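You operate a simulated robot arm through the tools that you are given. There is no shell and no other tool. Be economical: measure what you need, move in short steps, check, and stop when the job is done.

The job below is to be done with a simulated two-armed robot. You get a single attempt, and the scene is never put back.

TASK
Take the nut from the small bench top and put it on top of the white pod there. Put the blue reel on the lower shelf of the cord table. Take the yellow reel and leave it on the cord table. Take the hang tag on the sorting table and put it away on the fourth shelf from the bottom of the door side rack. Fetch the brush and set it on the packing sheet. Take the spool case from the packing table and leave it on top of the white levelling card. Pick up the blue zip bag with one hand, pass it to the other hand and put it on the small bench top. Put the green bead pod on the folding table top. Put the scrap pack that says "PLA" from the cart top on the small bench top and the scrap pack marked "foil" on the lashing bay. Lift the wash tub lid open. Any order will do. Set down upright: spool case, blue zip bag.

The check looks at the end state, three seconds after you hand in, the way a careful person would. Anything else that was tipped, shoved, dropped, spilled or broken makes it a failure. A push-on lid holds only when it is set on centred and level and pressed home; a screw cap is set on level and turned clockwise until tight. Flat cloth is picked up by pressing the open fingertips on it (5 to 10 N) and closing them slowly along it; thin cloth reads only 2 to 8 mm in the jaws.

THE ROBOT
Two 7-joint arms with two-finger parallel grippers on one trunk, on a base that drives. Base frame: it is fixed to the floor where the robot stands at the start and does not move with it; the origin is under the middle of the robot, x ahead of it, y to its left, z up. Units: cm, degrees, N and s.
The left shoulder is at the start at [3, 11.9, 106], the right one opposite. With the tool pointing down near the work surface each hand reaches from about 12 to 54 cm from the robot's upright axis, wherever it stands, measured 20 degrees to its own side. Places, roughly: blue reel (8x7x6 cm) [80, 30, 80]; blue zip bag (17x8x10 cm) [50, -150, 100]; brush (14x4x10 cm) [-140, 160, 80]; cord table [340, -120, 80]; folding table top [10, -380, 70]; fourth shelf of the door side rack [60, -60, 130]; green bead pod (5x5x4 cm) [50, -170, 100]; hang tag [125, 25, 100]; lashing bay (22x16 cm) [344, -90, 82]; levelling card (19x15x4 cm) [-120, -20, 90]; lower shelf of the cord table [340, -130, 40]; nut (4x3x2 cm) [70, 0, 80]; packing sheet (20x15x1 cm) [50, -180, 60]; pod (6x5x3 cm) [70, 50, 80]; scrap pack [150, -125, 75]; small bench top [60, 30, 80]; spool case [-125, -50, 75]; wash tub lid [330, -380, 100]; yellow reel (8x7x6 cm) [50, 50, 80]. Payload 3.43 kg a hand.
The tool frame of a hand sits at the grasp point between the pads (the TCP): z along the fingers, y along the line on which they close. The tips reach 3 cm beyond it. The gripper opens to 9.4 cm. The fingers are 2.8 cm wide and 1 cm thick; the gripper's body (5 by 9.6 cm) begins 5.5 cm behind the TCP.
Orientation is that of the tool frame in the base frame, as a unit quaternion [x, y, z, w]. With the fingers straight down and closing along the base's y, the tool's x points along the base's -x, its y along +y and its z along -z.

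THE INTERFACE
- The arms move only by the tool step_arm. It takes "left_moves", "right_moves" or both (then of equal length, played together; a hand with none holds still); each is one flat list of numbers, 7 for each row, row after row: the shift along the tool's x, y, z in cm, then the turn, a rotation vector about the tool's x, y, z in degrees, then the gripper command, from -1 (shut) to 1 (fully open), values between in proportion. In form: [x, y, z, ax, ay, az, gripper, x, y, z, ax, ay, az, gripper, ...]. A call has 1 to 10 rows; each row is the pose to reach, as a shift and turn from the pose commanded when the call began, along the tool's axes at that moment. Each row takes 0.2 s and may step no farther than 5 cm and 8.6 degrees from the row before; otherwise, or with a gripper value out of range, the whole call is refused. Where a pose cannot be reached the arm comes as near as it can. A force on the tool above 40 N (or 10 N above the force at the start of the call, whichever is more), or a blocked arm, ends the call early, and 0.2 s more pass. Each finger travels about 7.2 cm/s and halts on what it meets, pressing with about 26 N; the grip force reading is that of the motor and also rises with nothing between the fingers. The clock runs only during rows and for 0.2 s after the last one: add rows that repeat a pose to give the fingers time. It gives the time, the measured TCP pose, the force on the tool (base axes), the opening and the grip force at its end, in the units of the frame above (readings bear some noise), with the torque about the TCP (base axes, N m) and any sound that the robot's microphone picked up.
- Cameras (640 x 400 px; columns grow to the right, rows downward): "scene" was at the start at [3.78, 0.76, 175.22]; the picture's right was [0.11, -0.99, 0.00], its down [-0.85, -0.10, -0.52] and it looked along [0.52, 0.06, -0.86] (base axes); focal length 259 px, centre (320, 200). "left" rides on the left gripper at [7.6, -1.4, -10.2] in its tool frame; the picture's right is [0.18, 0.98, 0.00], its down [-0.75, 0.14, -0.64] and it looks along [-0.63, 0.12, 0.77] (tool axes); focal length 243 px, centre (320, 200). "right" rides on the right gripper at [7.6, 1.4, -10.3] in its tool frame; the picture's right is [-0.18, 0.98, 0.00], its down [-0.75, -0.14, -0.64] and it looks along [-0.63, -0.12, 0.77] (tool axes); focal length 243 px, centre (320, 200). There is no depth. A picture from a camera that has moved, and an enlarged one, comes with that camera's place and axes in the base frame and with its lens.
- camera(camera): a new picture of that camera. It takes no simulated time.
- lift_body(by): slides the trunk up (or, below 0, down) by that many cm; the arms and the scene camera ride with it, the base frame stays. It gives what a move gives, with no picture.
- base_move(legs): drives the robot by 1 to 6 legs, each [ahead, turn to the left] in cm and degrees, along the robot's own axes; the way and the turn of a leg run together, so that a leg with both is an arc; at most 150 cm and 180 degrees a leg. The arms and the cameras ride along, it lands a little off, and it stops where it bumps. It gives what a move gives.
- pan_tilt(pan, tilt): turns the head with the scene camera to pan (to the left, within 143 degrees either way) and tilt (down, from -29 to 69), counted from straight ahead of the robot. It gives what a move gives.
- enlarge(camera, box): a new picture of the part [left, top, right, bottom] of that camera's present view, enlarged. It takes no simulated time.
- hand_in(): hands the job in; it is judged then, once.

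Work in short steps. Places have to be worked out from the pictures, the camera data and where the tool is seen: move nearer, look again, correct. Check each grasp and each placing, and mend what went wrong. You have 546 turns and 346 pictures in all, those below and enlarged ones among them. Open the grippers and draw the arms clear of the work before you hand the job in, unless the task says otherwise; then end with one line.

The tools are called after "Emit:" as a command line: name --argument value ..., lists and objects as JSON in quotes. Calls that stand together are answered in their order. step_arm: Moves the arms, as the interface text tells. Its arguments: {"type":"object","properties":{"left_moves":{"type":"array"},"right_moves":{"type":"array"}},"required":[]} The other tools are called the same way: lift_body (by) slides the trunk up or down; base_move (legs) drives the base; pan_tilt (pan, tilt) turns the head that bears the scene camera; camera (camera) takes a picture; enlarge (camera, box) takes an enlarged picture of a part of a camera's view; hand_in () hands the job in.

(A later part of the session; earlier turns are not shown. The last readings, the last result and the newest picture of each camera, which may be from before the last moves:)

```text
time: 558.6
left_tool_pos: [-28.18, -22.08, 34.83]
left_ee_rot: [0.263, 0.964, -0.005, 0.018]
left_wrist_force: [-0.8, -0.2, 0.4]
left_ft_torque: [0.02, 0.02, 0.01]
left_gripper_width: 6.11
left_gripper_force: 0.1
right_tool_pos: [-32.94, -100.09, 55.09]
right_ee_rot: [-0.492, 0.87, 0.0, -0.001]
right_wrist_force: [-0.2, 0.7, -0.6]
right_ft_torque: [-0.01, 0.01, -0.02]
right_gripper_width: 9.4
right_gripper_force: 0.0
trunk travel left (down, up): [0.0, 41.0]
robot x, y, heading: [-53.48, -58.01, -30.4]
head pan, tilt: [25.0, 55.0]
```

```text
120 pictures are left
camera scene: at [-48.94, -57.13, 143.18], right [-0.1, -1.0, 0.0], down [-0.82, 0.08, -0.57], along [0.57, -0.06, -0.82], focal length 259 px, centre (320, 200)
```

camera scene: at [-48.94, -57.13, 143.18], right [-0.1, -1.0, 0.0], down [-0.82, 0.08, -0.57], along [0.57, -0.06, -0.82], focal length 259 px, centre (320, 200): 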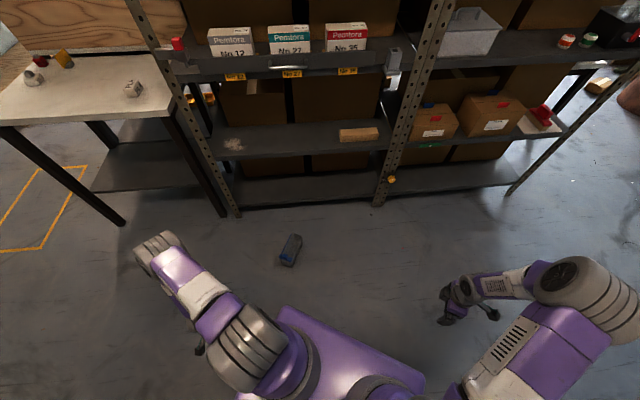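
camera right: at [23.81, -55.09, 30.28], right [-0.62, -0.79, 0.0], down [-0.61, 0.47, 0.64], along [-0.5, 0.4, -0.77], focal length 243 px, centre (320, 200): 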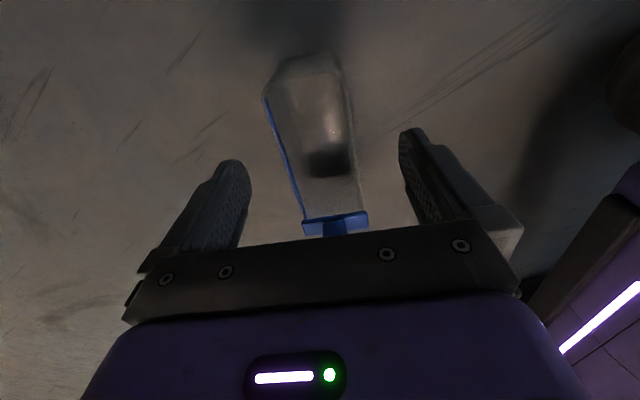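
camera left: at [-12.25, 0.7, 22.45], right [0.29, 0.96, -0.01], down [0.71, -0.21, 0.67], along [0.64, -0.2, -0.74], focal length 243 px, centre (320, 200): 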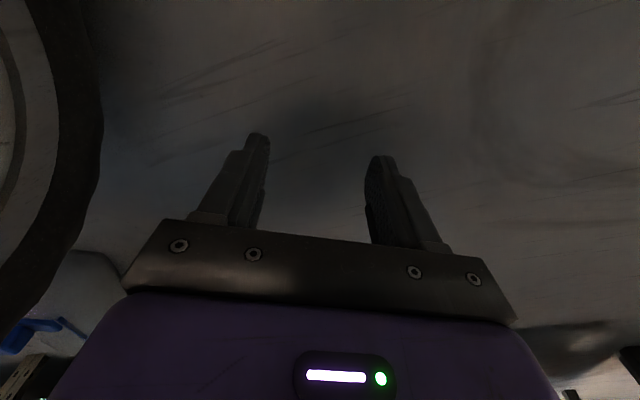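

Emit:
enlarge --camera "scene" --box '[250, 215, 340, 285]'

```text
5.71 times, centred on (295, 250) of scene
camera zoom: at [-48.94, -57.13, 143.18], right [-0.1, -1.0, 0.0], down [-0.82, 0.08, -0.57], along [0.57, -0.06, -0.82], focal length 1480 px, centre (463, -86)
```

zoom: 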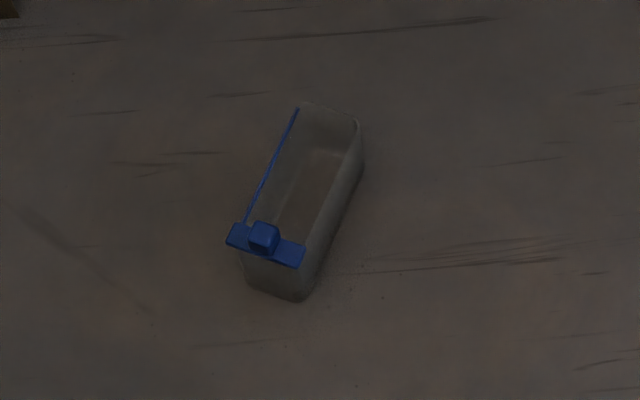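

Slider at (7.65,-43.6), bag axis ≈-26°. Drive 42.8 cm ahead.

Emit:
base_move --legs '[[42.5, 0]]'

Emit:
camera --camera "left"

Emit:
pan_tilt --pan 75 --tilt 60

Emit:
camera --camera "scene"

```text
time: 561.2
left_tool_pos: [8.82, -43.94, 34.7]
left_ee_rot: [0.265, 0.964, -0.005, 0.019]
left_wrist_force: [-0.1, 0.3, 0.3]
left_ft_torque: [0.03, 0.0, -0.02]
left_gripper_width: 6.12
left_gripper_force: 0.0
right_tool_pos: [3.86, -122.06, 55.06]
right_ee_rot: [-0.49, 0.872, 0.0, 0.0]
right_wrist_force: [0.7, 0.4, 0.3]
right_ft_torque: [-0.02, 0.0, -0.01]
right_gripper_width: 9.38
right_gripper_force: 0.0
trunk travel left (down, up): [0.0, 41.0]
robot x, y, heading: [-16.46, -80.14, -31.1]
head pan, tilt: [25.0, 55.0]
```

```text
118 pictures are left
camera left: at [1.31, -41.28, 44.63], right [0.34, 0.94, -0.01], down [0.7, -0.25, 0.67], along [0.63, -0.24, -0.74], focal length 243 px, centre (320, 200)
```

left: 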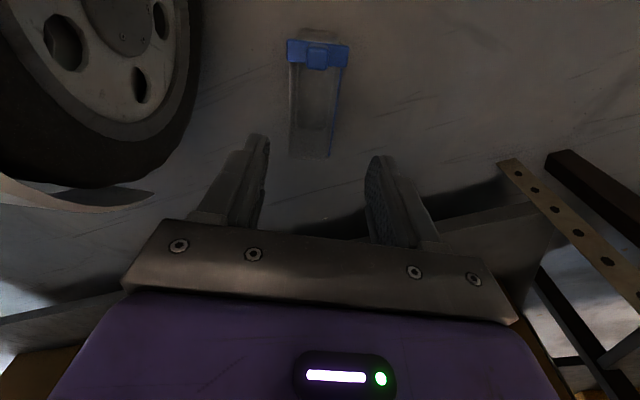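

```text
time: 562.4
left_tool_pos: [8.72, -44.03, 34.69]
left_ee_rot: [0.265, 0.964, -0.004, 0.018]
left_wrist_force: [-0.3, 0.5, -0.2]
left_ft_torque: [0.02, -0.03, -0.02]
left_gripper_width: 6.11
left_gripper_force: 0.1
right_tool_pos: [3.78, -122.16, 55.13]
right_ee_rot: [-0.491, 0.871, -0.001, -0.001]
right_wrist_force: [-0.4, -0.5, -1.0]
right_ft_torque: [0.0, -0.03, 0.03]
right_gripper_width: 9.38
right_gripper_force: 0.1
trunk travel left (down, up): [0.0, 41.0]
robot x, y, heading: [-17.04, -79.84, -30.7]
head pan, tilt: [75.0, 60.0]
```

```text
117 pictures are left
camera scene: at [-14.35, -73.76, 142.58], right [0.7, -0.72, 0.0], down [-0.62, -0.6, -0.5], along [0.36, 0.35, -0.87], focal length 259 px, centre (320, 200)
```

scene: 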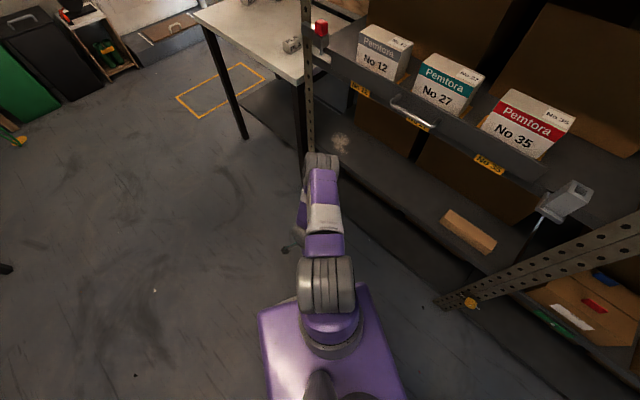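

Slider ≈(7.5,-44). Align yaw/position and descend over it.

Emit:
step_arm --left_moves '[0.6, -0.3, 4, 0, 0, -2.4, 0.1, 1.1, -0.6, 8, 0, 0, -4.7, 0.1, 1.1, -0.6, 12, 0, 0, -4.7, 0.1, 1.1, -0.6, 15, 0, 0, -4.7, 0.1, 1.1, -0.6, 15, 0, 0, -4.7, 0.1]'

Emit:
camera --camera "left"

```text
time: 563.6
left_tool_pos: [8.06, -44.35, 19.36]
left_ee_rot: [0.226, 0.974, -0.006, 0.017]
left_wrist_force: [-0.5, 0.7, 0.0]
left_ft_torque: [0.0, -0.02, -0.01]
left_gripper_width: 5.17
left_gripper_force: 0.0
right_tool_pos: [3.71, -122.06, 55.01]
right_ee_rot: [-0.49, 0.872, 0.0, 0.0]
right_wrist_force: [0.7, -0.5, -0.1]
right_ft_torque: [-0.01, -0.03, -0.03]
right_gripper_width: 9.38
right_gripper_force: 0.0
trunk travel left (down, up): [0.0, 41.0]
robot x, y, heading: [-16.7, -80.34, -30.8]
head pan, tilt: [75.0, 60.0]
```

```text
116 pictures are left
camera left: at [0.38, -42.16, 29.21], right [0.27, 0.96, -0.01], down [0.72, -0.19, 0.67], along [0.64, -0.19, -0.74], focal length 243 px, centre (320, 200)
```

left: 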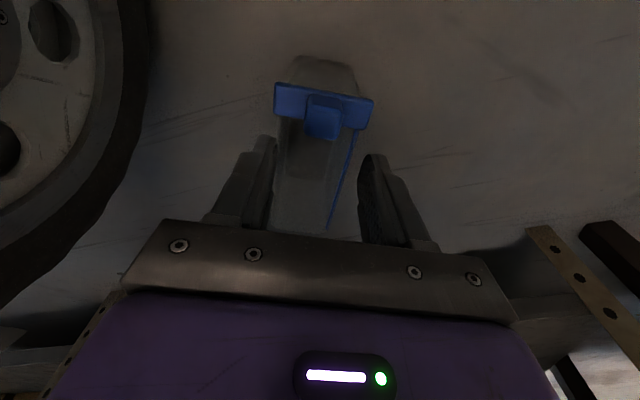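

Emit:
step_arm --left_moves '[0.55, -0.1, 3, 0, 0, 0, 0.1, 0.55, -0.1, 5, 0, 0, 0, 0.1, 0.55, -0.1, 6.2, 0, 0, 0, 0.1, 0.55, -0.1, 6.2, 0, 0, 0, 0.1]'

Emit:
camera --camera "left"

```text
time: 564.4
left_tool_pos: [7.75, -44.29, 13.96]
left_ee_rot: [0.225, 0.974, -0.005, 0.016]
left_wrist_force: [-2.5, -5.4, 27.6]
left_ft_torque: [-0.04, 0.4, 0.14]
left_gripper_width: 5.13
left_gripper_force: 0.0
right_tool_pos: [3.78, -122.3, 55.1]
right_ee_rot: [-0.491, 0.871, 0.0, 0.0]
right_wrist_force: [0.6, -0.4, -0.5]
right_ft_torque: [0.01, -0.01, -0.01]
right_gripper_width: 9.39
right_gripper_force: 0.0
trunk travel left (down, up): [0.0, 41.0]
robot x, y, heading: [-16.2, -80.05, -31.0]
head pan, tilt: [75.0, 60.0]
stopped in row 3 (left hand): the force on the tool passed its limit at 83 N (the readings are from after the stop); the commanded pose is now the measured one
```

```text
115 pictures are left
camera left: at [0.2, -42.14, 23.88], right [0.27, 0.96, -0.01], down [0.72, -0.19, 0.67], along [0.64, -0.18, -0.75], focal length 243 px, centre (320, 200)
```

left: 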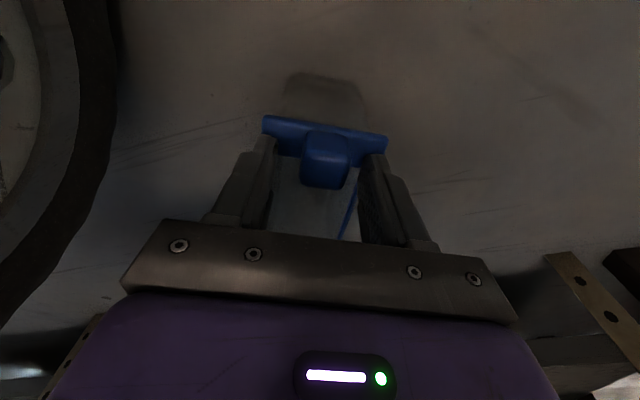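

Fingertips touch the cross bar, straddling the slider block. Raise slightly and close.

Emit:
step_arm --left_moves '[0, 0, -0.3, 0, 0, 0, 0.1, 0, 0, -0.3, 0, 0, 0, -0.5, 0, 0, -0.3, 0, 0, 0, -1, 0, 0, -0.3, 0, 0, 0, -1]'

Emit:
step_arm --left_moves '[0, 0, -4, 0, 0, 0, -1, 0, 0, -8, 0, 0, 0, -1, 0, 0, -12, 0, 0, 0, -1, 0, 0, -16, 0, 0, 0, -1]'

Emit:
camera --camera "left"

```text
time: 565.4
left_tool_pos: [7.77, -44.21, 14.08]
left_ee_rot: [0.224, 0.974, -0.006, 0.017]
left_wrist_force: [-0.4, -1.6, 3.3]
left_ft_torque: [-0.05, 0.14, 0.05]
left_gripper_width: 2.9
left_gripper_force: 25.8
right_tool_pos: [3.76, -122.17, 55.06]
right_ee_rot: [-0.491, 0.871, 0.0, -0.001]
right_wrist_force: [0.2, -0.5, 0.3]
right_ft_torque: [0.0, -0.02, -0.01]
right_gripper_width: 9.4
right_gripper_force: 0.0
trunk travel left (down, up): [0.0, 41.0]
robot x, y, heading: [-16.8, -80.0, -30.7]
head pan, tilt: [75.0, 60.0]
```

```text
time: 566.4
left_tool_pos: [7.22, -44.09, 30.02]
left_ee_rot: [0.225, 0.974, -0.006, 0.017]
left_wrist_force: [-0.4, -0.3, -0.3]
left_ft_torque: [0.05, 0.04, 0.0]
left_gripper_width: 2.81
left_gripper_force: 26.3
right_tool_pos: [3.74, -122.09, 55.07]
right_ee_rot: [-0.491, 0.871, 0.0, -0.001]
right_wrist_force: [-0.2, 0.8, -0.1]
right_ft_torque: [0.0, -0.01, 0.01]
right_gripper_width: 9.4
right_gripper_force: 0.1
trunk travel left (down, up): [0.0, 41.0]
robot x, y, heading: [-16.45, -79.88, -30.6]
head pan, tilt: [75.0, 60.0]
```

```text
114 pictures are left
camera left: at [-0.4, -41.86, 39.96], right [0.27, 0.96, -0.01], down [0.72, -0.19, 0.67], along [0.64, -0.18, -0.74], focal length 243 px, centre (320, 200)
```

left: 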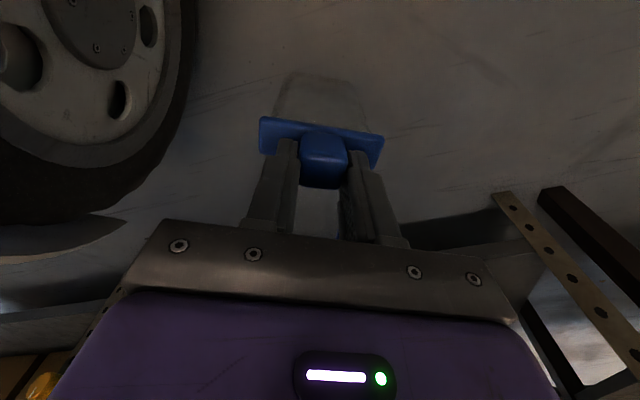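

Bag is lifted cleanly. Raise the trunk, back off into open floor, and bring the left hand in front.

Emit:
lift_body --by 41

Emit:
base_move --legs '[[-32, 0]]'

Emit:
step_arm --left_moves '[-2, -1, -4, 0, 0, 0, -1, -4, -2, -8, 0, 0, 0, -1, -7, -3, -11, 0, 0, 0, -1, -10, -4, -14, 0, 0, 0, -1, -13, -6, -17, 0, 0, 0, -1, -16, -8, -20, 0, 0, 0, -1, -19, -10, -23, 0, 0, 0, -1, -22, -12, -26, 0, 0, 0, -1, -25, -14, -28, 0, 0, 0, -1]'

Emit:
pan_tilt --pan 15 --tilt 55

Emit:
camera --camera "scene"

```text
refused: 41 is not a number from -40 to 40
```

```text
time: 568.5
left_tool_pos: [-19.81, -27.92, 29.97]
left_ee_rot: [0.225, 0.974, -0.006, 0.017]
left_wrist_force: [-0.2, 0.2, -0.6]
left_ft_torque: [-0.02, 0.03, -0.02]
left_gripper_width: 2.47
left_gripper_force: 26.4
right_tool_pos: [-23.33, -105.85, 55.1]
right_ee_rot: [-0.491, 0.871, 0.0, -0.001]
right_wrist_force: [0.5, 0.1, -0.2]
right_ft_torque: [-0.01, 0.02, -0.04]
right_gripper_width: 9.37
right_gripper_force: 0.1
trunk travel left (down, up): [0.0, 41.0]
robot x, y, heading: [-43.19, -63.6, -31.1]
head pan, tilt: [75.0, 60.0]
```

```text
time: 570.5
left_tool_pos: [-4.27, -51.27, 58.96]
left_ee_rot: [0.225, 0.974, -0.005, 0.018]
left_wrist_force: [0.1, 0.9, 0.4]
left_ft_torque: [-0.02, 0.06, 0.01]
left_gripper_width: 2.47
left_gripper_force: 26.0
right_tool_pos: [-23.36, -105.95, 55.09]
right_ee_rot: [-0.49, 0.872, -0.001, 0.0]
right_wrist_force: [-0.2, 0.8, 0.3]
right_ft_torque: [0.01, -0.03, 0.0]
right_gripper_width: 9.43
right_gripper_force: 0.1
trunk travel left (down, up): [0.0, 41.0]
robot x, y, heading: [-44.1, -63.95, -30.9]
head pan, tilt: [75.0, 60.0]
```

```text
time: 571.8
left_tool_pos: [-4.36, -51.28, 58.93]
left_ee_rot: [0.225, 0.974, -0.006, 0.016]
left_wrist_force: [0.0, 0.2, -0.9]
left_ft_torque: [0.02, 0.05, -0.03]
left_gripper_width: 2.46
left_gripper_force: 25.6
right_tool_pos: [-23.41, -105.96, 55.17]
right_ee_rot: [-0.49, 0.872, 0.0, -0.001]
right_wrist_force: [-0.3, -0.3, 0.7]
right_ft_torque: [0.0, -0.02, -0.02]
right_gripper_width: 9.39
right_gripper_force: 0.0
trunk travel left (down, up): [0.0, 41.0]
robot x, y, heading: [-43.7, -63.5, -30.8]
head pan, tilt: [15.0, 55.0]
```

```text
113 pictures are left
camera scene: at [-39.31, -64.13, 143.18], right [-0.27, -0.96, 0.0], down [-0.79, 0.22, -0.57], along [0.55, -0.16, -0.82], focal length 259 px, centre (320, 200)
```

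scene: 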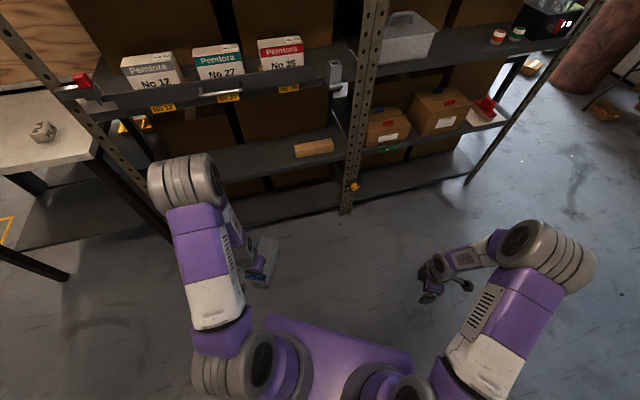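

The grip width shrank to 2.46; check the hold before anything else.

Emit:
camera --camera "left"

Emit:
enlarge --camera "scene" --box '[190, 190, 330, 310]'

```text
112 pictures are left
camera left: at [-11.91, -48.96, 68.87], right [0.27, 0.96, -0.01], down [0.72, -0.19, 0.67], along [0.64, -0.19, -0.74], focal length 243 px, centre (320, 200)
```

left: 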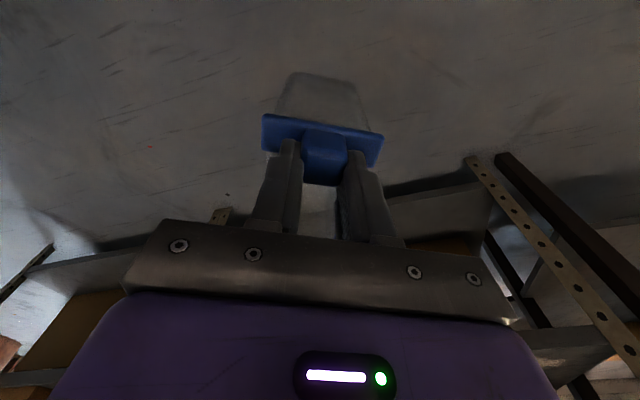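

```text
3.33 times, centred on (260, 250) of scene
camera zoom: at [-39.31, -64.13, 143.18], right [-0.27, -0.96, 0.0], down [-0.79, 0.22, -0.57], along [0.55, -0.16, -0.82], focal length 863 px, centre (520, 33)
```

zoom: 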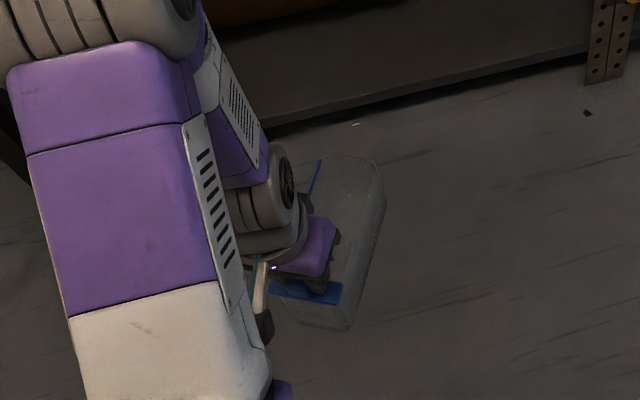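

Hold looks unchanged (soft slider). Raise the trunk and move the left hand forward to fwd≈44, lat≈14.

Emit:
lift_body --by 40

Emit:
step_arm --left_moves '[-2.2, -2, 0, 0, 0, 0, -1, -4.4, -4, 0, 0, 0, 0, -1, -6.6, -6, 0, 0, 0, 0, -1, -8.8, -8, 0, 0, 0, 0, -1, -11, -10, 0, 0, 0, 0, -1, -13.2, -12, 0, 0, 0, 0, -1, -15.4, -14, 0, 0, 0, 0, -1]'

Emit:
camera --camera "left"

```text
time: 575.6
left_tool_pos: [-4.24, -51.26, 99.08]
left_ee_rot: [0.226, 0.974, -0.006, 0.016]
left_wrist_force: [-0.5, -0.3, -1.4]
left_ft_torque: [0.0, 0.02, 0.04]
left_gripper_width: 2.47
left_gripper_force: 25.9
right_tool_pos: [-23.41, -105.97, 95.04]
right_ee_rot: [-0.49, 0.872, 0.0, 0.0]
right_wrist_force: [0.2, 0.4, -0.7]
right_ft_torque: [0.0, 0.01, -0.04]
right_gripper_width: 9.41
right_gripper_force: 0.1
trunk travel left (down, up): [-40.0, 1.0]
robot x, y, heading: [-44.0, -63.88, -31.1]
head pan, tilt: [15.0, 55.0]
```

```text
time: 577.2
left_tool_pos: [3.45, -70.59, 99.38]
left_ee_rot: [0.226, 0.974, -0.006, 0.016]
left_wrist_force: [-0.1, 0.5, -0.1]
left_ft_torque: [0.02, 0.04, -0.01]
left_gripper_width: 2.47
left_gripper_force: 25.9
right_tool_pos: [-23.33, -105.88, 95.06]
right_ee_rot: [-0.49, 0.872, 0.0, -0.001]
right_wrist_force: [-0.6, -0.5, -0.5]
right_ft_torque: [0.06, -0.04, 0.0]
right_gripper_width: 9.4
right_gripper_force: 0.0
trunk travel left (down, up): [-40.0, 1.0]
robot x, y, heading: [-43.8, -63.55, -30.7]
head pan, tilt: [15.0, 55.0]
```

```text
110 pictures are left
camera left: at [-4.25, -68.37, 109.48], right [0.27, 0.96, -0.01], down [0.72, -0.19, 0.67], along [0.64, -0.18, -0.74], focal length 243 px, centre (320, 200)
```

left: 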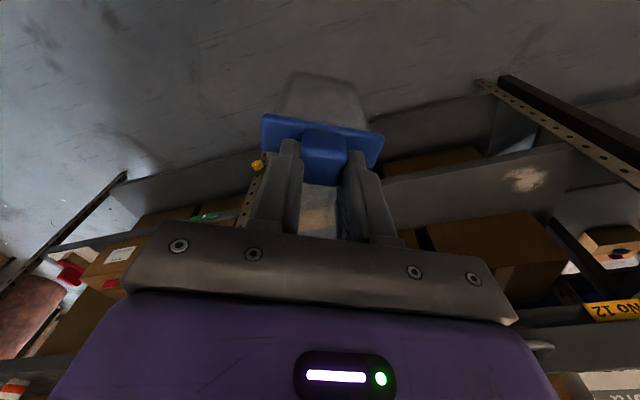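

Now yaw the left tool 90° to the right so the bag points toward the right hand.

Emit:
step_arm --left_moves '[0, 0, 0, 0, 0, 8.4, -1, 0, 0, 0, 0, 0, 16.8, -1, 0, 0, 0, 0, 0, 25.2, -1, 0, 0, 0, 0, 0, 33.6, -1, 0, 0, 0, 0, 0, 42, -1, 0, 0, 0, 0, 0, 50.4, -1, 0, 0, 0, 0, 0, 58.8, -1, 0, 0, 0, 0, 0, 67.2, -1, 0, 0, 0, 0, 0, 75.6, -1, 0, 0, 0, 0, 0, 84, -1]'

Emit:
step_arm --left_moves '[0, 0, 0, 0, 0, 5.4, -1, 0, 0, 0, 0, 0, 10.7, -1]'

Emit:
camera --camera "scene"

Emit:
camera --camera "right"

```text
time: 579.4
left_tool_pos: [3.52, -70.57, 99.53]
left_ee_rot: [0.821, 0.571, 0.008, 0.017]
left_wrist_force: [-0.8, -0.1, -1.1]
left_ft_torque: [0.01, -0.04, 0.02]
left_gripper_width: 2.49
left_gripper_force: 25.6
right_tool_pos: [-23.29, -105.88, 94.97]
right_ee_rot: [-0.49, 0.872, 0.0, -0.001]
right_wrist_force: [-0.5, 1.3, -1.2]
right_ft_torque: [0.0, -0.02, -0.03]
right_gripper_width: 9.39
right_gripper_force: 0.0
trunk travel left (down, up): [-40.0, 1.0]
robot x, y, heading: [-43.39, -63.61, -31.0]
head pan, tilt: [15.0, 55.0]
```

```text
time: 580.0
left_tool_pos: [3.41, -70.64, 99.74]
left_ee_rot: [0.87, 0.493, 0.008, 0.016]
left_wrist_force: [-0.5, -0.5, -0.2]
left_ft_torque: [0.01, -0.03, 0.0]
left_gripper_width: 2.47
left_gripper_force: 26.5
right_tool_pos: [-23.28, -105.88, 95.01]
right_ee_rot: [-0.49, 0.872, 0.0, -0.001]
right_wrist_force: [0.6, 0.3, -0.2]
right_ft_torque: [0.0, -0.01, -0.01]
right_gripper_width: 9.4
right_gripper_force: 0.0
trunk travel left (down, up): [-40.0, 1.0]
robot x, y, heading: [-43.59, -63.82, -30.9]
head pan, tilt: [15.0, 55.0]
```

```text
109 pictures are left
camera scene: at [-39.31, -64.14, 183.18], right [-0.27, -0.96, 0.0], down [-0.79, 0.23, -0.57], along [0.55, -0.16, -0.82], focal length 259 px, centre (320, 200)
```

scene: 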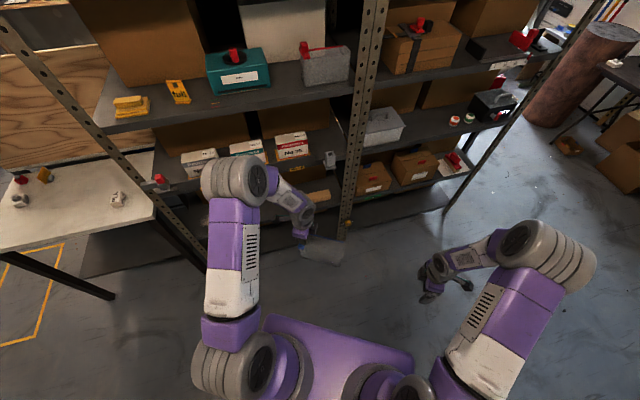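

```text
108 pictures are left
camera right: at [-28.66, -111.81, 105.41], right [-0.74, 0.67, 0.0], down [0.51, 0.57, 0.64], along [0.43, 0.48, -0.77], focal length 243 px, centre (320, 200)
```

right: 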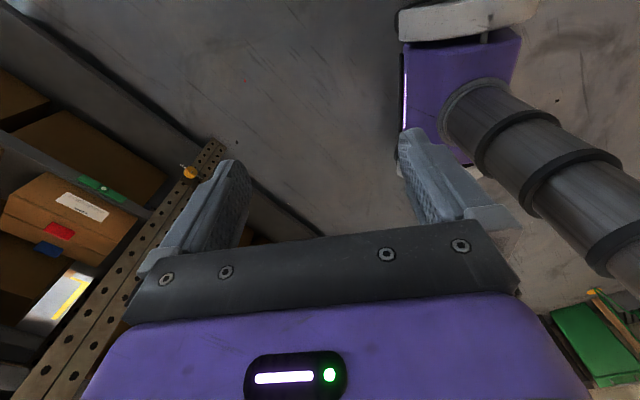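

The bag now points at the right hand. Bring the right hand up and over the bag's far part.

Emit:
step_arm --right_moves '[0, 0, -4.5, 0, 0, 0, 1, -3, -0.5, -8, 0, 0, 0, 1, -6, -1, -12, 0, 0, 0, 1, -10, -1.6, -14, 0, 0, 0, 1, -14, -2.2, -15, 0, 0, 0, 1, -18.5, -2.8, -15, 0, 0, 0, 1, -23, -3.4, -15, 0, 0, 0, 1, -27, -4, -15, 0, 0, 0, 1, -31, -4.5, -15, 0, 0, 0, 1, -34.4, -4.85, -15, 0, 0, 0, 1]'

Emit:
camera --camera "right"

Emit:
camera --camera "scene"

```text
refused: row 3 steps farther than a row can; nothing moved
```

```text
107 pictures are left
camera right: at [-28.66, -111.81, 105.41], right [-0.74, 0.67, 0.0], down [0.51, 0.57, 0.64], along [0.43, 0.48, -0.77], focal length 243 px, centre (320, 200)
```

right: 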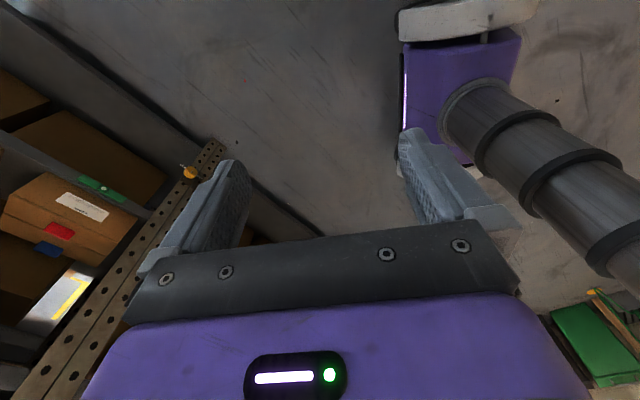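

```text
106 pictures are left
camera scene: at [-39.31, -64.14, 183.18], right [-0.27, -0.96, 0.0], down [-0.79, 0.23, -0.57], along [0.55, -0.16, -0.82], focal length 259 px, centre (320, 200)
```

scene: 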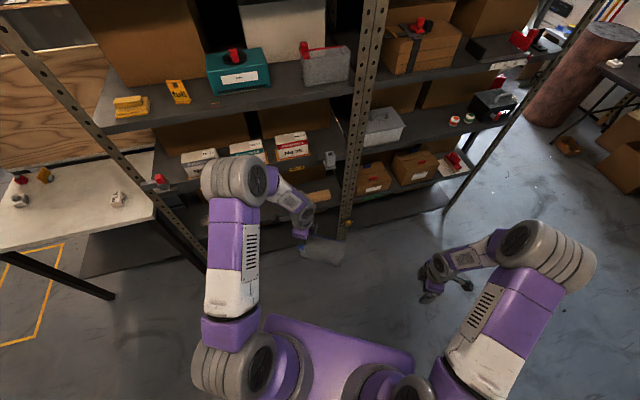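

Emit:
step_arm --right_moves '[0, 0, -4.5, 0, 0, 0, 1, -2, -0.5, -8.5, 0, 0, 0, 1, -5, -1, -12, 0, 0, 0, 1, -9, -1.6, -14, 0, 0, 0, 1, -13, -2.2, -15, 0, 0, 0, 1, -17.5, -2.8, -15, 0, 0, 0, 1, -22, -3.4, -15, 0, 0, 0, 1, -26.5, -4, -15, 0, 0, 0, 1, -30.5, -4.5, -15, 0, 0, 0, 1, -34.4, -4.85, -15, 0, 0, 0, 1]'

Emit:
camera --camera "right"

Emit:
enlarge --camera "scene" --box '[220, 170, 460, 320]'

```text
time: 582.2
left_tool_pos: [3.52, -70.48, 99.52]
left_ee_rot: [0.87, 0.494, 0.008, 0.016]
left_wrist_force: [-0.1, 0.6, -0.3]
left_ft_torque: [0.0, -0.03, 0.02]
left_gripper_width: 2.48
left_gripper_force: 26.7
right_tool_pos: [-1.21, -78.65, 109.84]
right_ee_rot: [-0.49, 0.872, 0.0, -0.002]
right_wrist_force: [-0.3, -0.2, -0.3]
right_ft_torque: [-0.02, 0.0, 0.01]
right_gripper_width: 9.42
right_gripper_force: 0.1
trunk travel left (down, up): [-40.0, 1.0]
robot x, y, heading: [-43.69, -63.55, -30.9]
head pan, tilt: [15.0, 55.0]
```

```text
105 pictures are left
camera right: at [-6.41, -84.52, 120.11], right [-0.74, 0.67, 0.0], down [0.51, 0.57, 0.64], along [0.43, 0.48, -0.77], focal length 243 px, centre (320, 200)
```

right: 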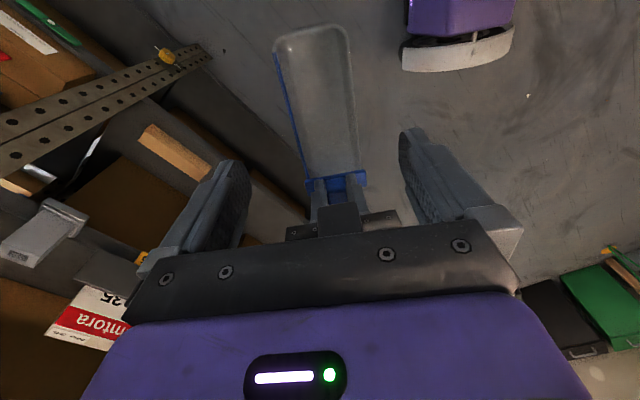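

```text
2.67 times, centred on (340, 245) of scene
camera zoom: at [-39.17, -63.99, 183.18], right [-0.27, -0.96, 0.0], down [-0.79, 0.22, -0.57], along [0.55, -0.16, -0.82], focal length 691 px, centre (267, 80)
```

zoom: 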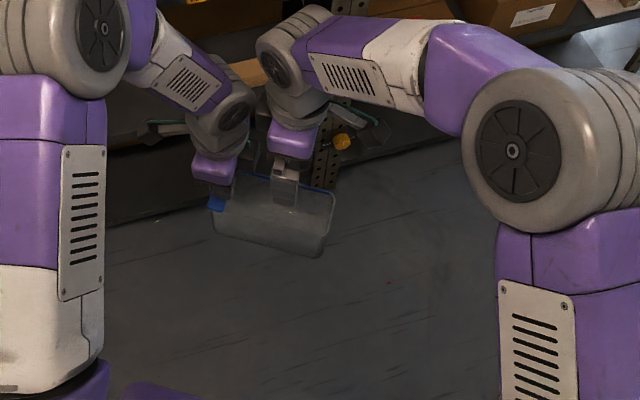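

Aligned; grippers ~9.5 cm apart. Descend carefully to straddle the bag.

Emit:
step_arm --right_moves '[0.3, 0.2, 4, 0, 0, 0, 1, 0.3, 0.2, 8, 0, 0, 0, 1, 0.3, 0.2, 11, 0, 0, 0, 1, 0.3, 0.2, 14, 0, 0, 0, 1, 0.3, 0.2, 16, 0, 0, 0, 1, 0.3, 0.2, 17.6, 0, 0, 0, 1, 0.3, 0.2, 17.6, 0, 0, 0, 1]'

Emit:
camera --camera "right"

Emit:
enlarge --camera "scene" --box '[220, 170, 460, 320]'

```text
time: 583.8
left_tool_pos: [3.58, -70.62, 99.53]
left_ee_rot: [0.87, 0.494, 0.007, 0.015]
left_wrist_force: [0.6, -0.3, -0.2]
left_ft_torque: [0.03, -0.03, -0.05]
left_gripper_width: 2.44
left_gripper_force: 26.0
right_tool_pos: [-1.48, -79.18, 92.28]
right_ee_rot: [-0.491, 0.871, 0.0, -0.001]
right_wrist_force: [-0.7, 0.0, 0.2]
right_ft_torque: [0.02, 0.01, 0.03]
right_gripper_width: 9.4
right_gripper_force: 0.1
trunk travel left (down, up): [-40.0, 1.0]
robot x, y, heading: [-43.67, -63.95, -30.8]
head pan, tilt: [15.0, 55.0]
```

```text
103 pictures are left
camera right: at [-6.82, -85.02, 102.64], right [-0.74, 0.67, 0.0], down [0.51, 0.57, 0.64], along [0.43, 0.48, -0.77], focal length 243 px, centre (320, 200)
```

right: 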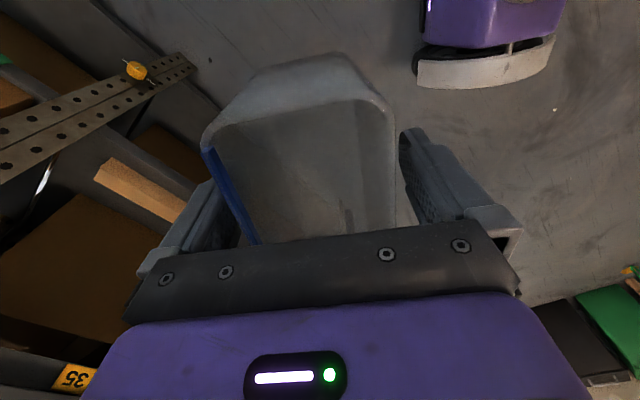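

```text
2.67 times, centred on (340, 245) of scene
camera zoom: at [-39.33, -64.14, 183.18], right [-0.27, -0.96, 0.0], down [-0.79, 0.23, -0.57], along [0.55, -0.16, -0.82], focal length 691 px, centre (267, 80)
```

zoom: 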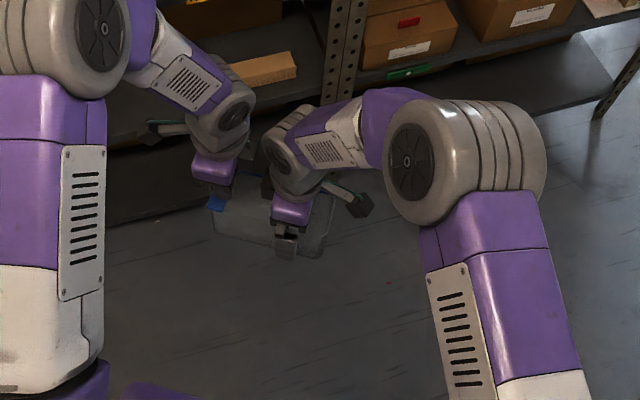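

Bag between fingers. Close the right gripper.

Emit:
step_arm --right_moves '[0, -0.2, 0, 0, 0, 0, 0.7, 0, -0.2, 0, 0, 0, 0, 0.4, 0, -0.2, 0, 0, 0, 0, 0, 0, -0.2, 0, 0, 0, 0, -1, 0, -0.2, 0, 0, 0, 0, -1]'

Emit:
camera --camera "right"

```text
time: 585.0
left_tool_pos: [3.55, -70.63, 99.57]
left_ee_rot: [0.869, 0.494, 0.008, 0.016]
left_wrist_force: [-1.1, 0.1, 1.5]
left_ft_torque: [0.07, 0.22, -0.1]
left_gripper_width: 2.45
left_gripper_force: 25.6
right_tool_pos: [-1.53, -79.07, 92.29]
right_ee_rot: [-0.49, 0.872, 0.0, -0.001]
right_wrist_force: [1.4, -0.7, -0.3]
right_ft_torque: [-0.19, -0.05, -0.07]
right_gripper_width: 7.44
right_gripper_force: 26.0
trunk travel left (down, up): [-40.0, 1.0]
robot x, y, heading: [-43.73, -63.93, -30.9]
head pan, tilt: [15.0, 55.0]
```

```text
101 pictures are left
camera right: at [-6.77, -85.07, 102.72], right [-0.74, 0.67, 0.0], down [0.51, 0.57, 0.64], along [0.43, 0.48, -0.77], focal length 243 px, centre (320, 200)
```

right: 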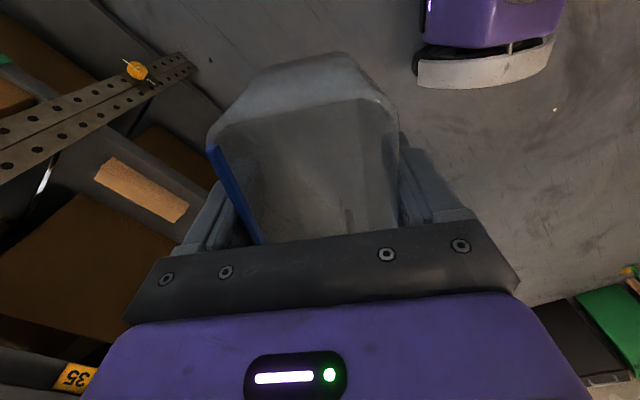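

Both hold. Open the left gently and lift it straight up.

Emit:
step_arm --left_moves '[0, 0, 0, 0, 0, 0, -0.3, 0, 0, 0, 0, 0, 0, 0, 0, 0, 0, 0, 0, 0, 0.1]'

Emit:
camera --camera "right"

```text
time: 585.8
left_tool_pos: [3.51, -70.6, 99.53]
left_ee_rot: [0.87, 0.493, 0.008, 0.016]
left_wrist_force: [-0.4, -0.4, 1.2]
left_ft_torque: [-0.03, 0.02, 0.01]
left_gripper_width: 5.16
left_gripper_force: 0.0
right_tool_pos: [-1.44, -79.22, 92.47]
right_ee_rot: [-0.49, 0.872, 0.0, -0.001]
right_wrist_force: [0.2, 1.2, 0.5]
right_ft_torque: [0.0, 0.03, 0.03]
right_gripper_width: 7.45
right_gripper_force: 25.9
trunk travel left (down, up): [-40.0, 1.0]
robot x, y, heading: [-43.92, -63.92, -30.9]
head pan, tilt: [15.0, 55.0]
```

```text
100 pictures are left
camera right: at [-6.77, -85.07, 102.71], right [-0.74, 0.67, 0.0], down [0.51, 0.57, 0.64], along [0.43, 0.48, -0.77], focal length 243 px, centre (320, 200)
```

right: 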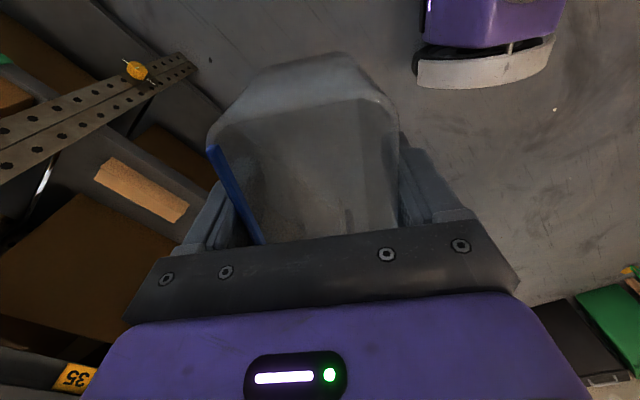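

Right hand holds it alone. Lift the left hand straight up and then away.

Emit:
step_arm --left_moves '[0, 0, -2, 0, 0, 0, 0.1, 0, 0, -5, 0, 0, 0, 0.1, 0, 0, -8, 0, 0, 0, 0.1, 2, 0, -11, 0, 0, 0, 0.1, 5, 0, -13, 0, 0, 0, 0.1, 9, 0, -13, 0, 0, 0, 0.1, 13, 0, -13, 0, 0, 0, 0.1]'

Emit:
camera --camera "scene"

```text
time: 587.4
left_tool_pos: [9.85, -59.16, 112.56]
left_ee_rot: [0.87, 0.493, 0.007, 0.016]
left_wrist_force: [0.0, 0.3, 0.0]
left_ft_torque: [-0.02, 0.03, -0.01]
left_gripper_width: 5.2
left_gripper_force: 0.1
right_tool_pos: [-1.36, -79.12, 92.31]
right_ee_rot: [-0.491, 0.871, -0.001, -0.002]
right_wrist_force: [-0.5, -0.2, 1.1]
right_ft_torque: [-0.05, 0.01, 0.02]
right_gripper_width: 7.4
right_gripper_force: 25.7
trunk travel left (down, up): [-40.0, 1.0]
robot x, y, heading: [-43.45, -63.52, -31.0]
head pan, tilt: [15.0, 55.0]
```

```text
99 pictures are left
camera scene: at [-39.25, -64.0, 183.18], right [-0.27, -0.96, 0.0], down [-0.79, 0.22, -0.57], along [0.55, -0.16, -0.82], focal length 259 px, centre (320, 200)
```

scene: 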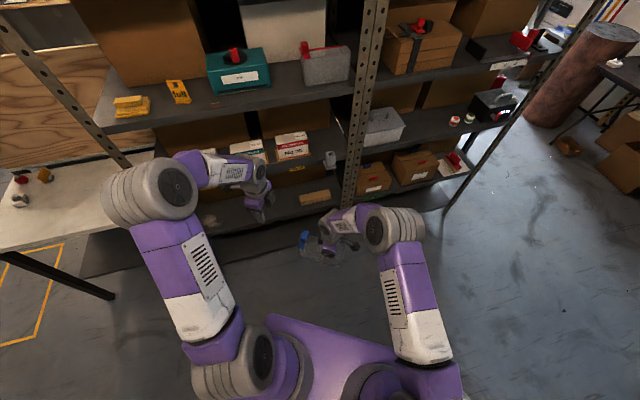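

Handover done. Raise the bag, and un-yaw the left hand.

Emit:
step_arm --left_moves '[0, 0, 0, 0, 0, -8.5, 0.1, 0, 0, 0, 0, 0, -17, 0.1, 0, 0, 0, 0, 0, -25.5, 0.1, 0, 0, 0, 0, 0, -34, 0.1, 0, 0, 0, 0, 0, -42.5, 0.1, 0, 0, 0, 0, 0, -51, 0.1, 0, 0, 0, 0, 0, -59.5, 0.1, 0, 0, 0, 0, 0, -68, 0.1, 0, 0, 0, 0, 0, -76.5, 0.1, 0, 0, 0, 0, 0, -85, 0.1]' --right_moves '[0, 0, -2, 0, 0, 0, -1, 0, 0, -4, 0, 0, 0, -1, 0, 0, -6, 0, 0, 0, -1, 0, 0, -8, 0, 0, 0, -1, 0, 0, -10, 0, 0, 0, -1, 0, 0, -12, 0, 0, 0, -1, 0, 0, -14, 0, 0, 0, -1, 0, 0, -16, 0, 0, 0, -1, 0, 0, -17, 0, 0, 0, -1, 0, 0, -17, 0, 0, 0, -1]'

Emit:
camera --camera "right"

```text
time: 589.6
left_tool_pos: [9.75, -59.11, 112.44]
left_ee_rot: [0.306, 0.952, -0.005, 0.018]
left_wrist_force: [0.4, 0.7, -0.1]
left_ft_torque: [0.03, 0.03, 0.02]
left_gripper_width: 5.17
left_gripper_force: 0.1
right_tool_pos: [-1.44, -79.31, 109.42]
right_ee_rot: [-0.49, 0.872, -0.001, -0.001]
right_wrist_force: [0.3, -0.1, -0.7]
right_ft_torque: [-0.02, 0.01, 0.02]
right_gripper_width: 7.38
right_gripper_force: 25.7
trunk travel left (down, up): [-40.0, 1.0]
robot x, y, heading: [-43.33, -63.69, -31.0]
head pan, tilt: [15.0, 55.0]
```

```text
98 pictures are left
camera right: at [-6.73, -85.29, 119.79], right [-0.74, 0.67, 0.0], down [0.51, 0.57, 0.64], along [0.43, 0.48, -0.77], focal length 243 px, centre (320, 200)
```

right: 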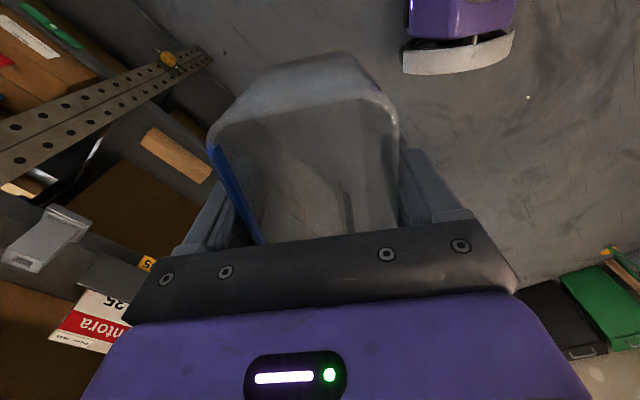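

Emit:
base_move --legs '[[0, 99.3], [90, 0], [0, -68.3]]'

Emit:
pan_tilt --pan 0 --tilt 50

Emit:
camera --camera "scene"

```text
time: 601.6
left_tool_pos: [38.7, 48.63, 112.56]
left_ee_rot: [0.08, 0.997, -0.001, 0.018]
left_wrist_force: [-0.1, -0.3, -0.4]
left_ft_torque: [-0.03, -0.02, -0.01]
left_gripper_width: 5.19
left_gripper_force: 0.0
right_tool_pos: [37.76, 25.54, 109.46]
right_ee_rot: [-0.678, 0.735, -0.001, -0.001]
right_wrist_force: [0.4, 0.6, -1.1]
right_ft_torque: [-0.01, 0.01, -0.03]
right_gripper_width: 7.37
right_gripper_force: 25.8
trunk travel left (down, up): [-40.0, 1.0]
robot x, y, heading: [-7.3, 20.2, -4.4]
head pan, tilt: [15.0, 55.0]
```

```text
time: 602.4
left_tool_pos: [38.59, 48.77, 112.51]
left_ee_rot: [0.08, 0.997, -0.001, 0.018]
left_wrist_force: [-0.6, -0.6, 0.8]
left_ft_torque: [-0.01, -0.01, 0.0]
left_gripper_width: 5.16
left_gripper_force: 0.0
right_tool_pos: [37.65, 25.47, 109.55]
right_ee_rot: [-0.678, 0.735, 0.0, -0.001]
right_wrist_force: [-0.5, -0.4, -0.4]
right_ft_torque: [0.0, 0.0, 0.0]
right_gripper_width: 7.38
right_gripper_force: 26.5
trunk travel left (down, up): [-40.0, 1.0]
robot x, y, heading: [-7.42, 20.83, -4.3]
head pan, tilt: [0.0, 50.0]
```

```text
97 pictures are left
camera scene: at [-2.33, 20.25, 183.83], right [-0.07, -1.0, 0.0], down [-0.76, 0.06, -0.64], along [0.64, -0.05, -0.77], focal length 259 px, centre (320, 200)
```

scene: 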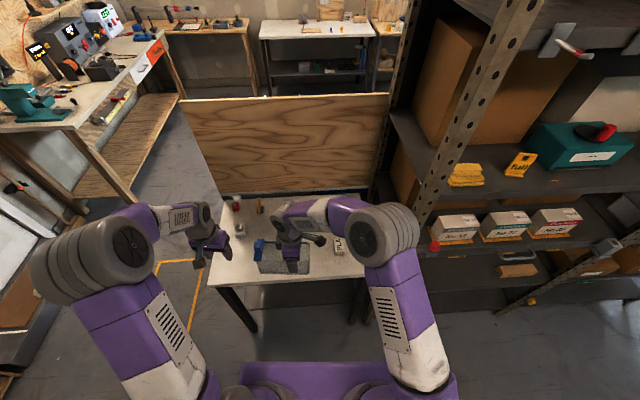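

Drive ahead 19 cm straightening the heading, then lower the bag.

Emit:
base_move --legs '[[19, 4.3]]'

Emit:
step_arm --right_moves '[0, 0, 3, 0, 0, 0, -1, 0, 0, 6, 0, 0, 0, -1, 0, 0, 9, 0, 0, 0, -1, 0, 0, 12, 0, 0, 0, -1, 0, 0, 15, 0, 0, 0, -1, 0, 0, 18, 0, 0, 0, -1]'

Emit:
camera --camera "right"

Emit:
camera --camera "scene"

```text
time: 604.0
left_tool_pos: [56.05, 50.96, 112.61]
left_ee_rot: [0.046, 0.999, 0.001, 0.018]
left_wrist_force: [-0.2, 0.1, 0.2]
left_ft_torque: [-0.03, 0.0, 0.01]
left_gripper_width: 5.18
left_gripper_force: 0.1
right_tool_pos: [56.64, 27.88, 109.46]
right_ee_rot: [-0.703, 0.711, -0.001, -0.002]
right_wrist_force: [0.6, 0.2, -0.3]
right_ft_torque: [-0.05, 0.01, 0.01]
right_gripper_width: 7.36
right_gripper_force: 25.5
trunk travel left (down, up): [-40.0, 1.0]
robot x, y, heading: [12.31, 19.76, -0.5]
head pan, tilt: [0.0, 50.0]
```

```text
time: 605.4
left_tool_pos: [56.05, 50.98, 112.45]
left_ee_rot: [0.046, 0.999, 0.0, 0.018]
left_wrist_force: [-0.3, -0.4, -0.7]
left_ft_torque: [-0.02, 0.02, 0.01]
left_gripper_width: 5.16
left_gripper_force: 0.0
right_tool_pos: [56.94, 28.0, 91.41]
right_ee_rot: [-0.703, 0.711, 0.0, -0.001]
right_wrist_force: [0.1, -0.6, -0.3]
right_ft_torque: [-0.03, 0.01, -0.04]
right_gripper_width: 7.36
right_gripper_force: 26.0
trunk travel left (down, up): [-40.0, 1.0]
robot x, y, heading: [12.81, 19.79, -0.5]
head pan, tilt: [0.0, 50.0]
```

```text
96 pictures are left
camera right: at [55.25, 20.22, 101.77], right [-0.98, 0.2, 0.0], down [0.15, 0.75, 0.64], along [0.13, 0.63, -0.77], focal length 243 px, centre (320, 200)
```

right: 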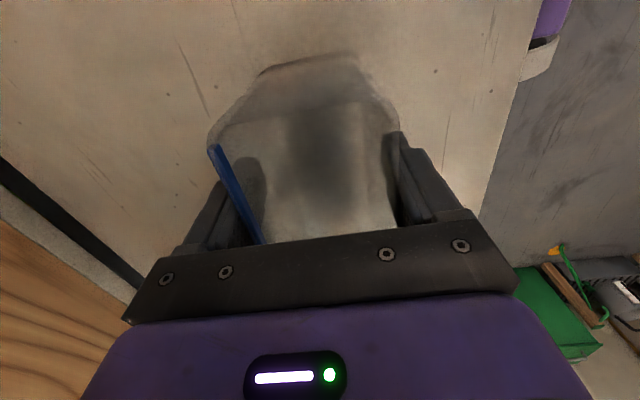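

```text
95 pictures are left
camera scene: at [17.14, 19.8, 183.83], right [-0.01, -1.0, 0.0], down [-0.77, 0.0, -0.64], along [0.64, 0.0, -0.77], focal length 259 px, centre (320, 200)
```

scene: 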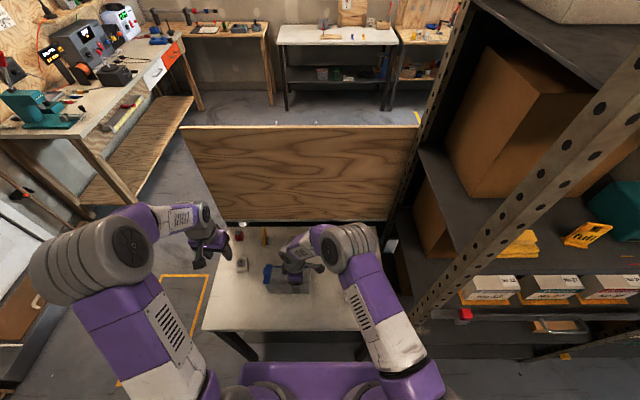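

Emit:
step_arm --right_moves '[0, 0, 1.5, 0, 0, 0, -1, 0, 0, 2.4, 0, 0, 0, -1, 0, 0, 3, 0, 0, 0, -1, 0, 0, 3.4, 0, 0, 0, -1, 0, 0, 3.4, 0, 0, 0, -1]'

```text
time: 606.6
left_tool_pos: [55.98, 50.92, 112.49]
left_ee_rot: [0.045, 0.999, 0.0, 0.018]
left_wrist_force: [0.6, -0.2, 0.2]
left_ft_torque: [0.01, 0.03, 0.01]
left_gripper_width: 5.18
left_gripper_force: 0.0
right_tool_pos: [56.95, 27.81, 88.3]
right_ee_rot: [-0.703, 0.711, -0.002, 0.002]
right_wrist_force: [3.5, 2.0, 24.3]
right_ft_torque: [0.01, 0.22, -0.01]
right_gripper_width: 7.36
right_gripper_force: 26.3
trunk travel left (down, up): [-40.0, 1.0]
robot x, y, heading: [12.5, 19.72, -0.7]
head pan, tilt: [0.0, 50.0]
```

Contact (24 N). Ease up 0.3, open slowly and withdraw straight up.

Emit:
step_arm --right_moves '[0, 0, -0.3, 0, 0, 0, -1, 0, 0, -0.3, 0, 0, 0, 0.5, 0, 0, -0.3, 0, 0, 0, 0.9, 0, 0, -0.3, 0, 0, 0, 1, 0, 0, -3, 0, 0, 0, 1, 0, 0, -7, 0, 0, 0, 1, 0, 0, -11, 0, 0, 0, 1, 0, 0, -15, 0, 0, 0, 1, 0, 0, -19, 0, 0, 0, 1]'

Emit:
camera --camera "right"

```text
time: 608.6
left_tool_pos: [56.1, 50.91, 112.49]
left_ee_rot: [0.046, 0.999, 0.0, 0.019]
left_wrist_force: [0.0, 0.2, 1.1]
left_ft_torque: [0.0, -0.03, 0.0]
left_gripper_width: 5.18
left_gripper_force: 0.1
right_tool_pos: [56.74, 27.83, 107.3]
right_ee_rot: [-0.702, 0.712, -0.001, -0.002]
right_wrist_force: [-0.5, 0.0, 0.8]
right_ft_torque: [-0.02, 0.01, 0.0]
right_gripper_width: 9.4
right_gripper_force: 0.0
trunk travel left (down, up): [-40.0, 1.0]
robot x, y, heading: [12.23, 20.14, -0.6]
head pan, tilt: [0.0, 50.0]
```

```text
94 pictures are left
camera right: at [54.97, 20.06, 117.52], right [-0.98, 0.2, 0.0], down [0.15, 0.75, 0.64], along [0.13, 0.63, -0.77], focal length 243 px, centre (320, 200)
```

right: 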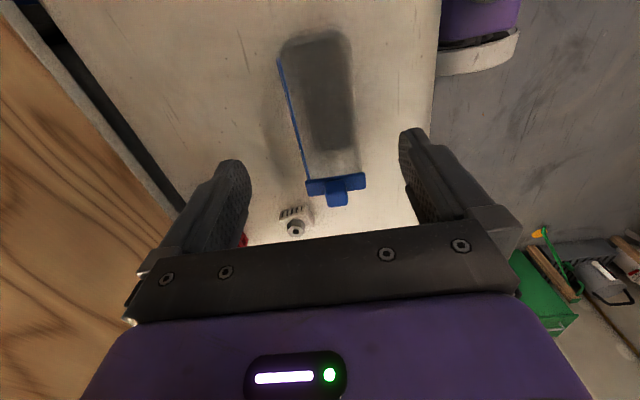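

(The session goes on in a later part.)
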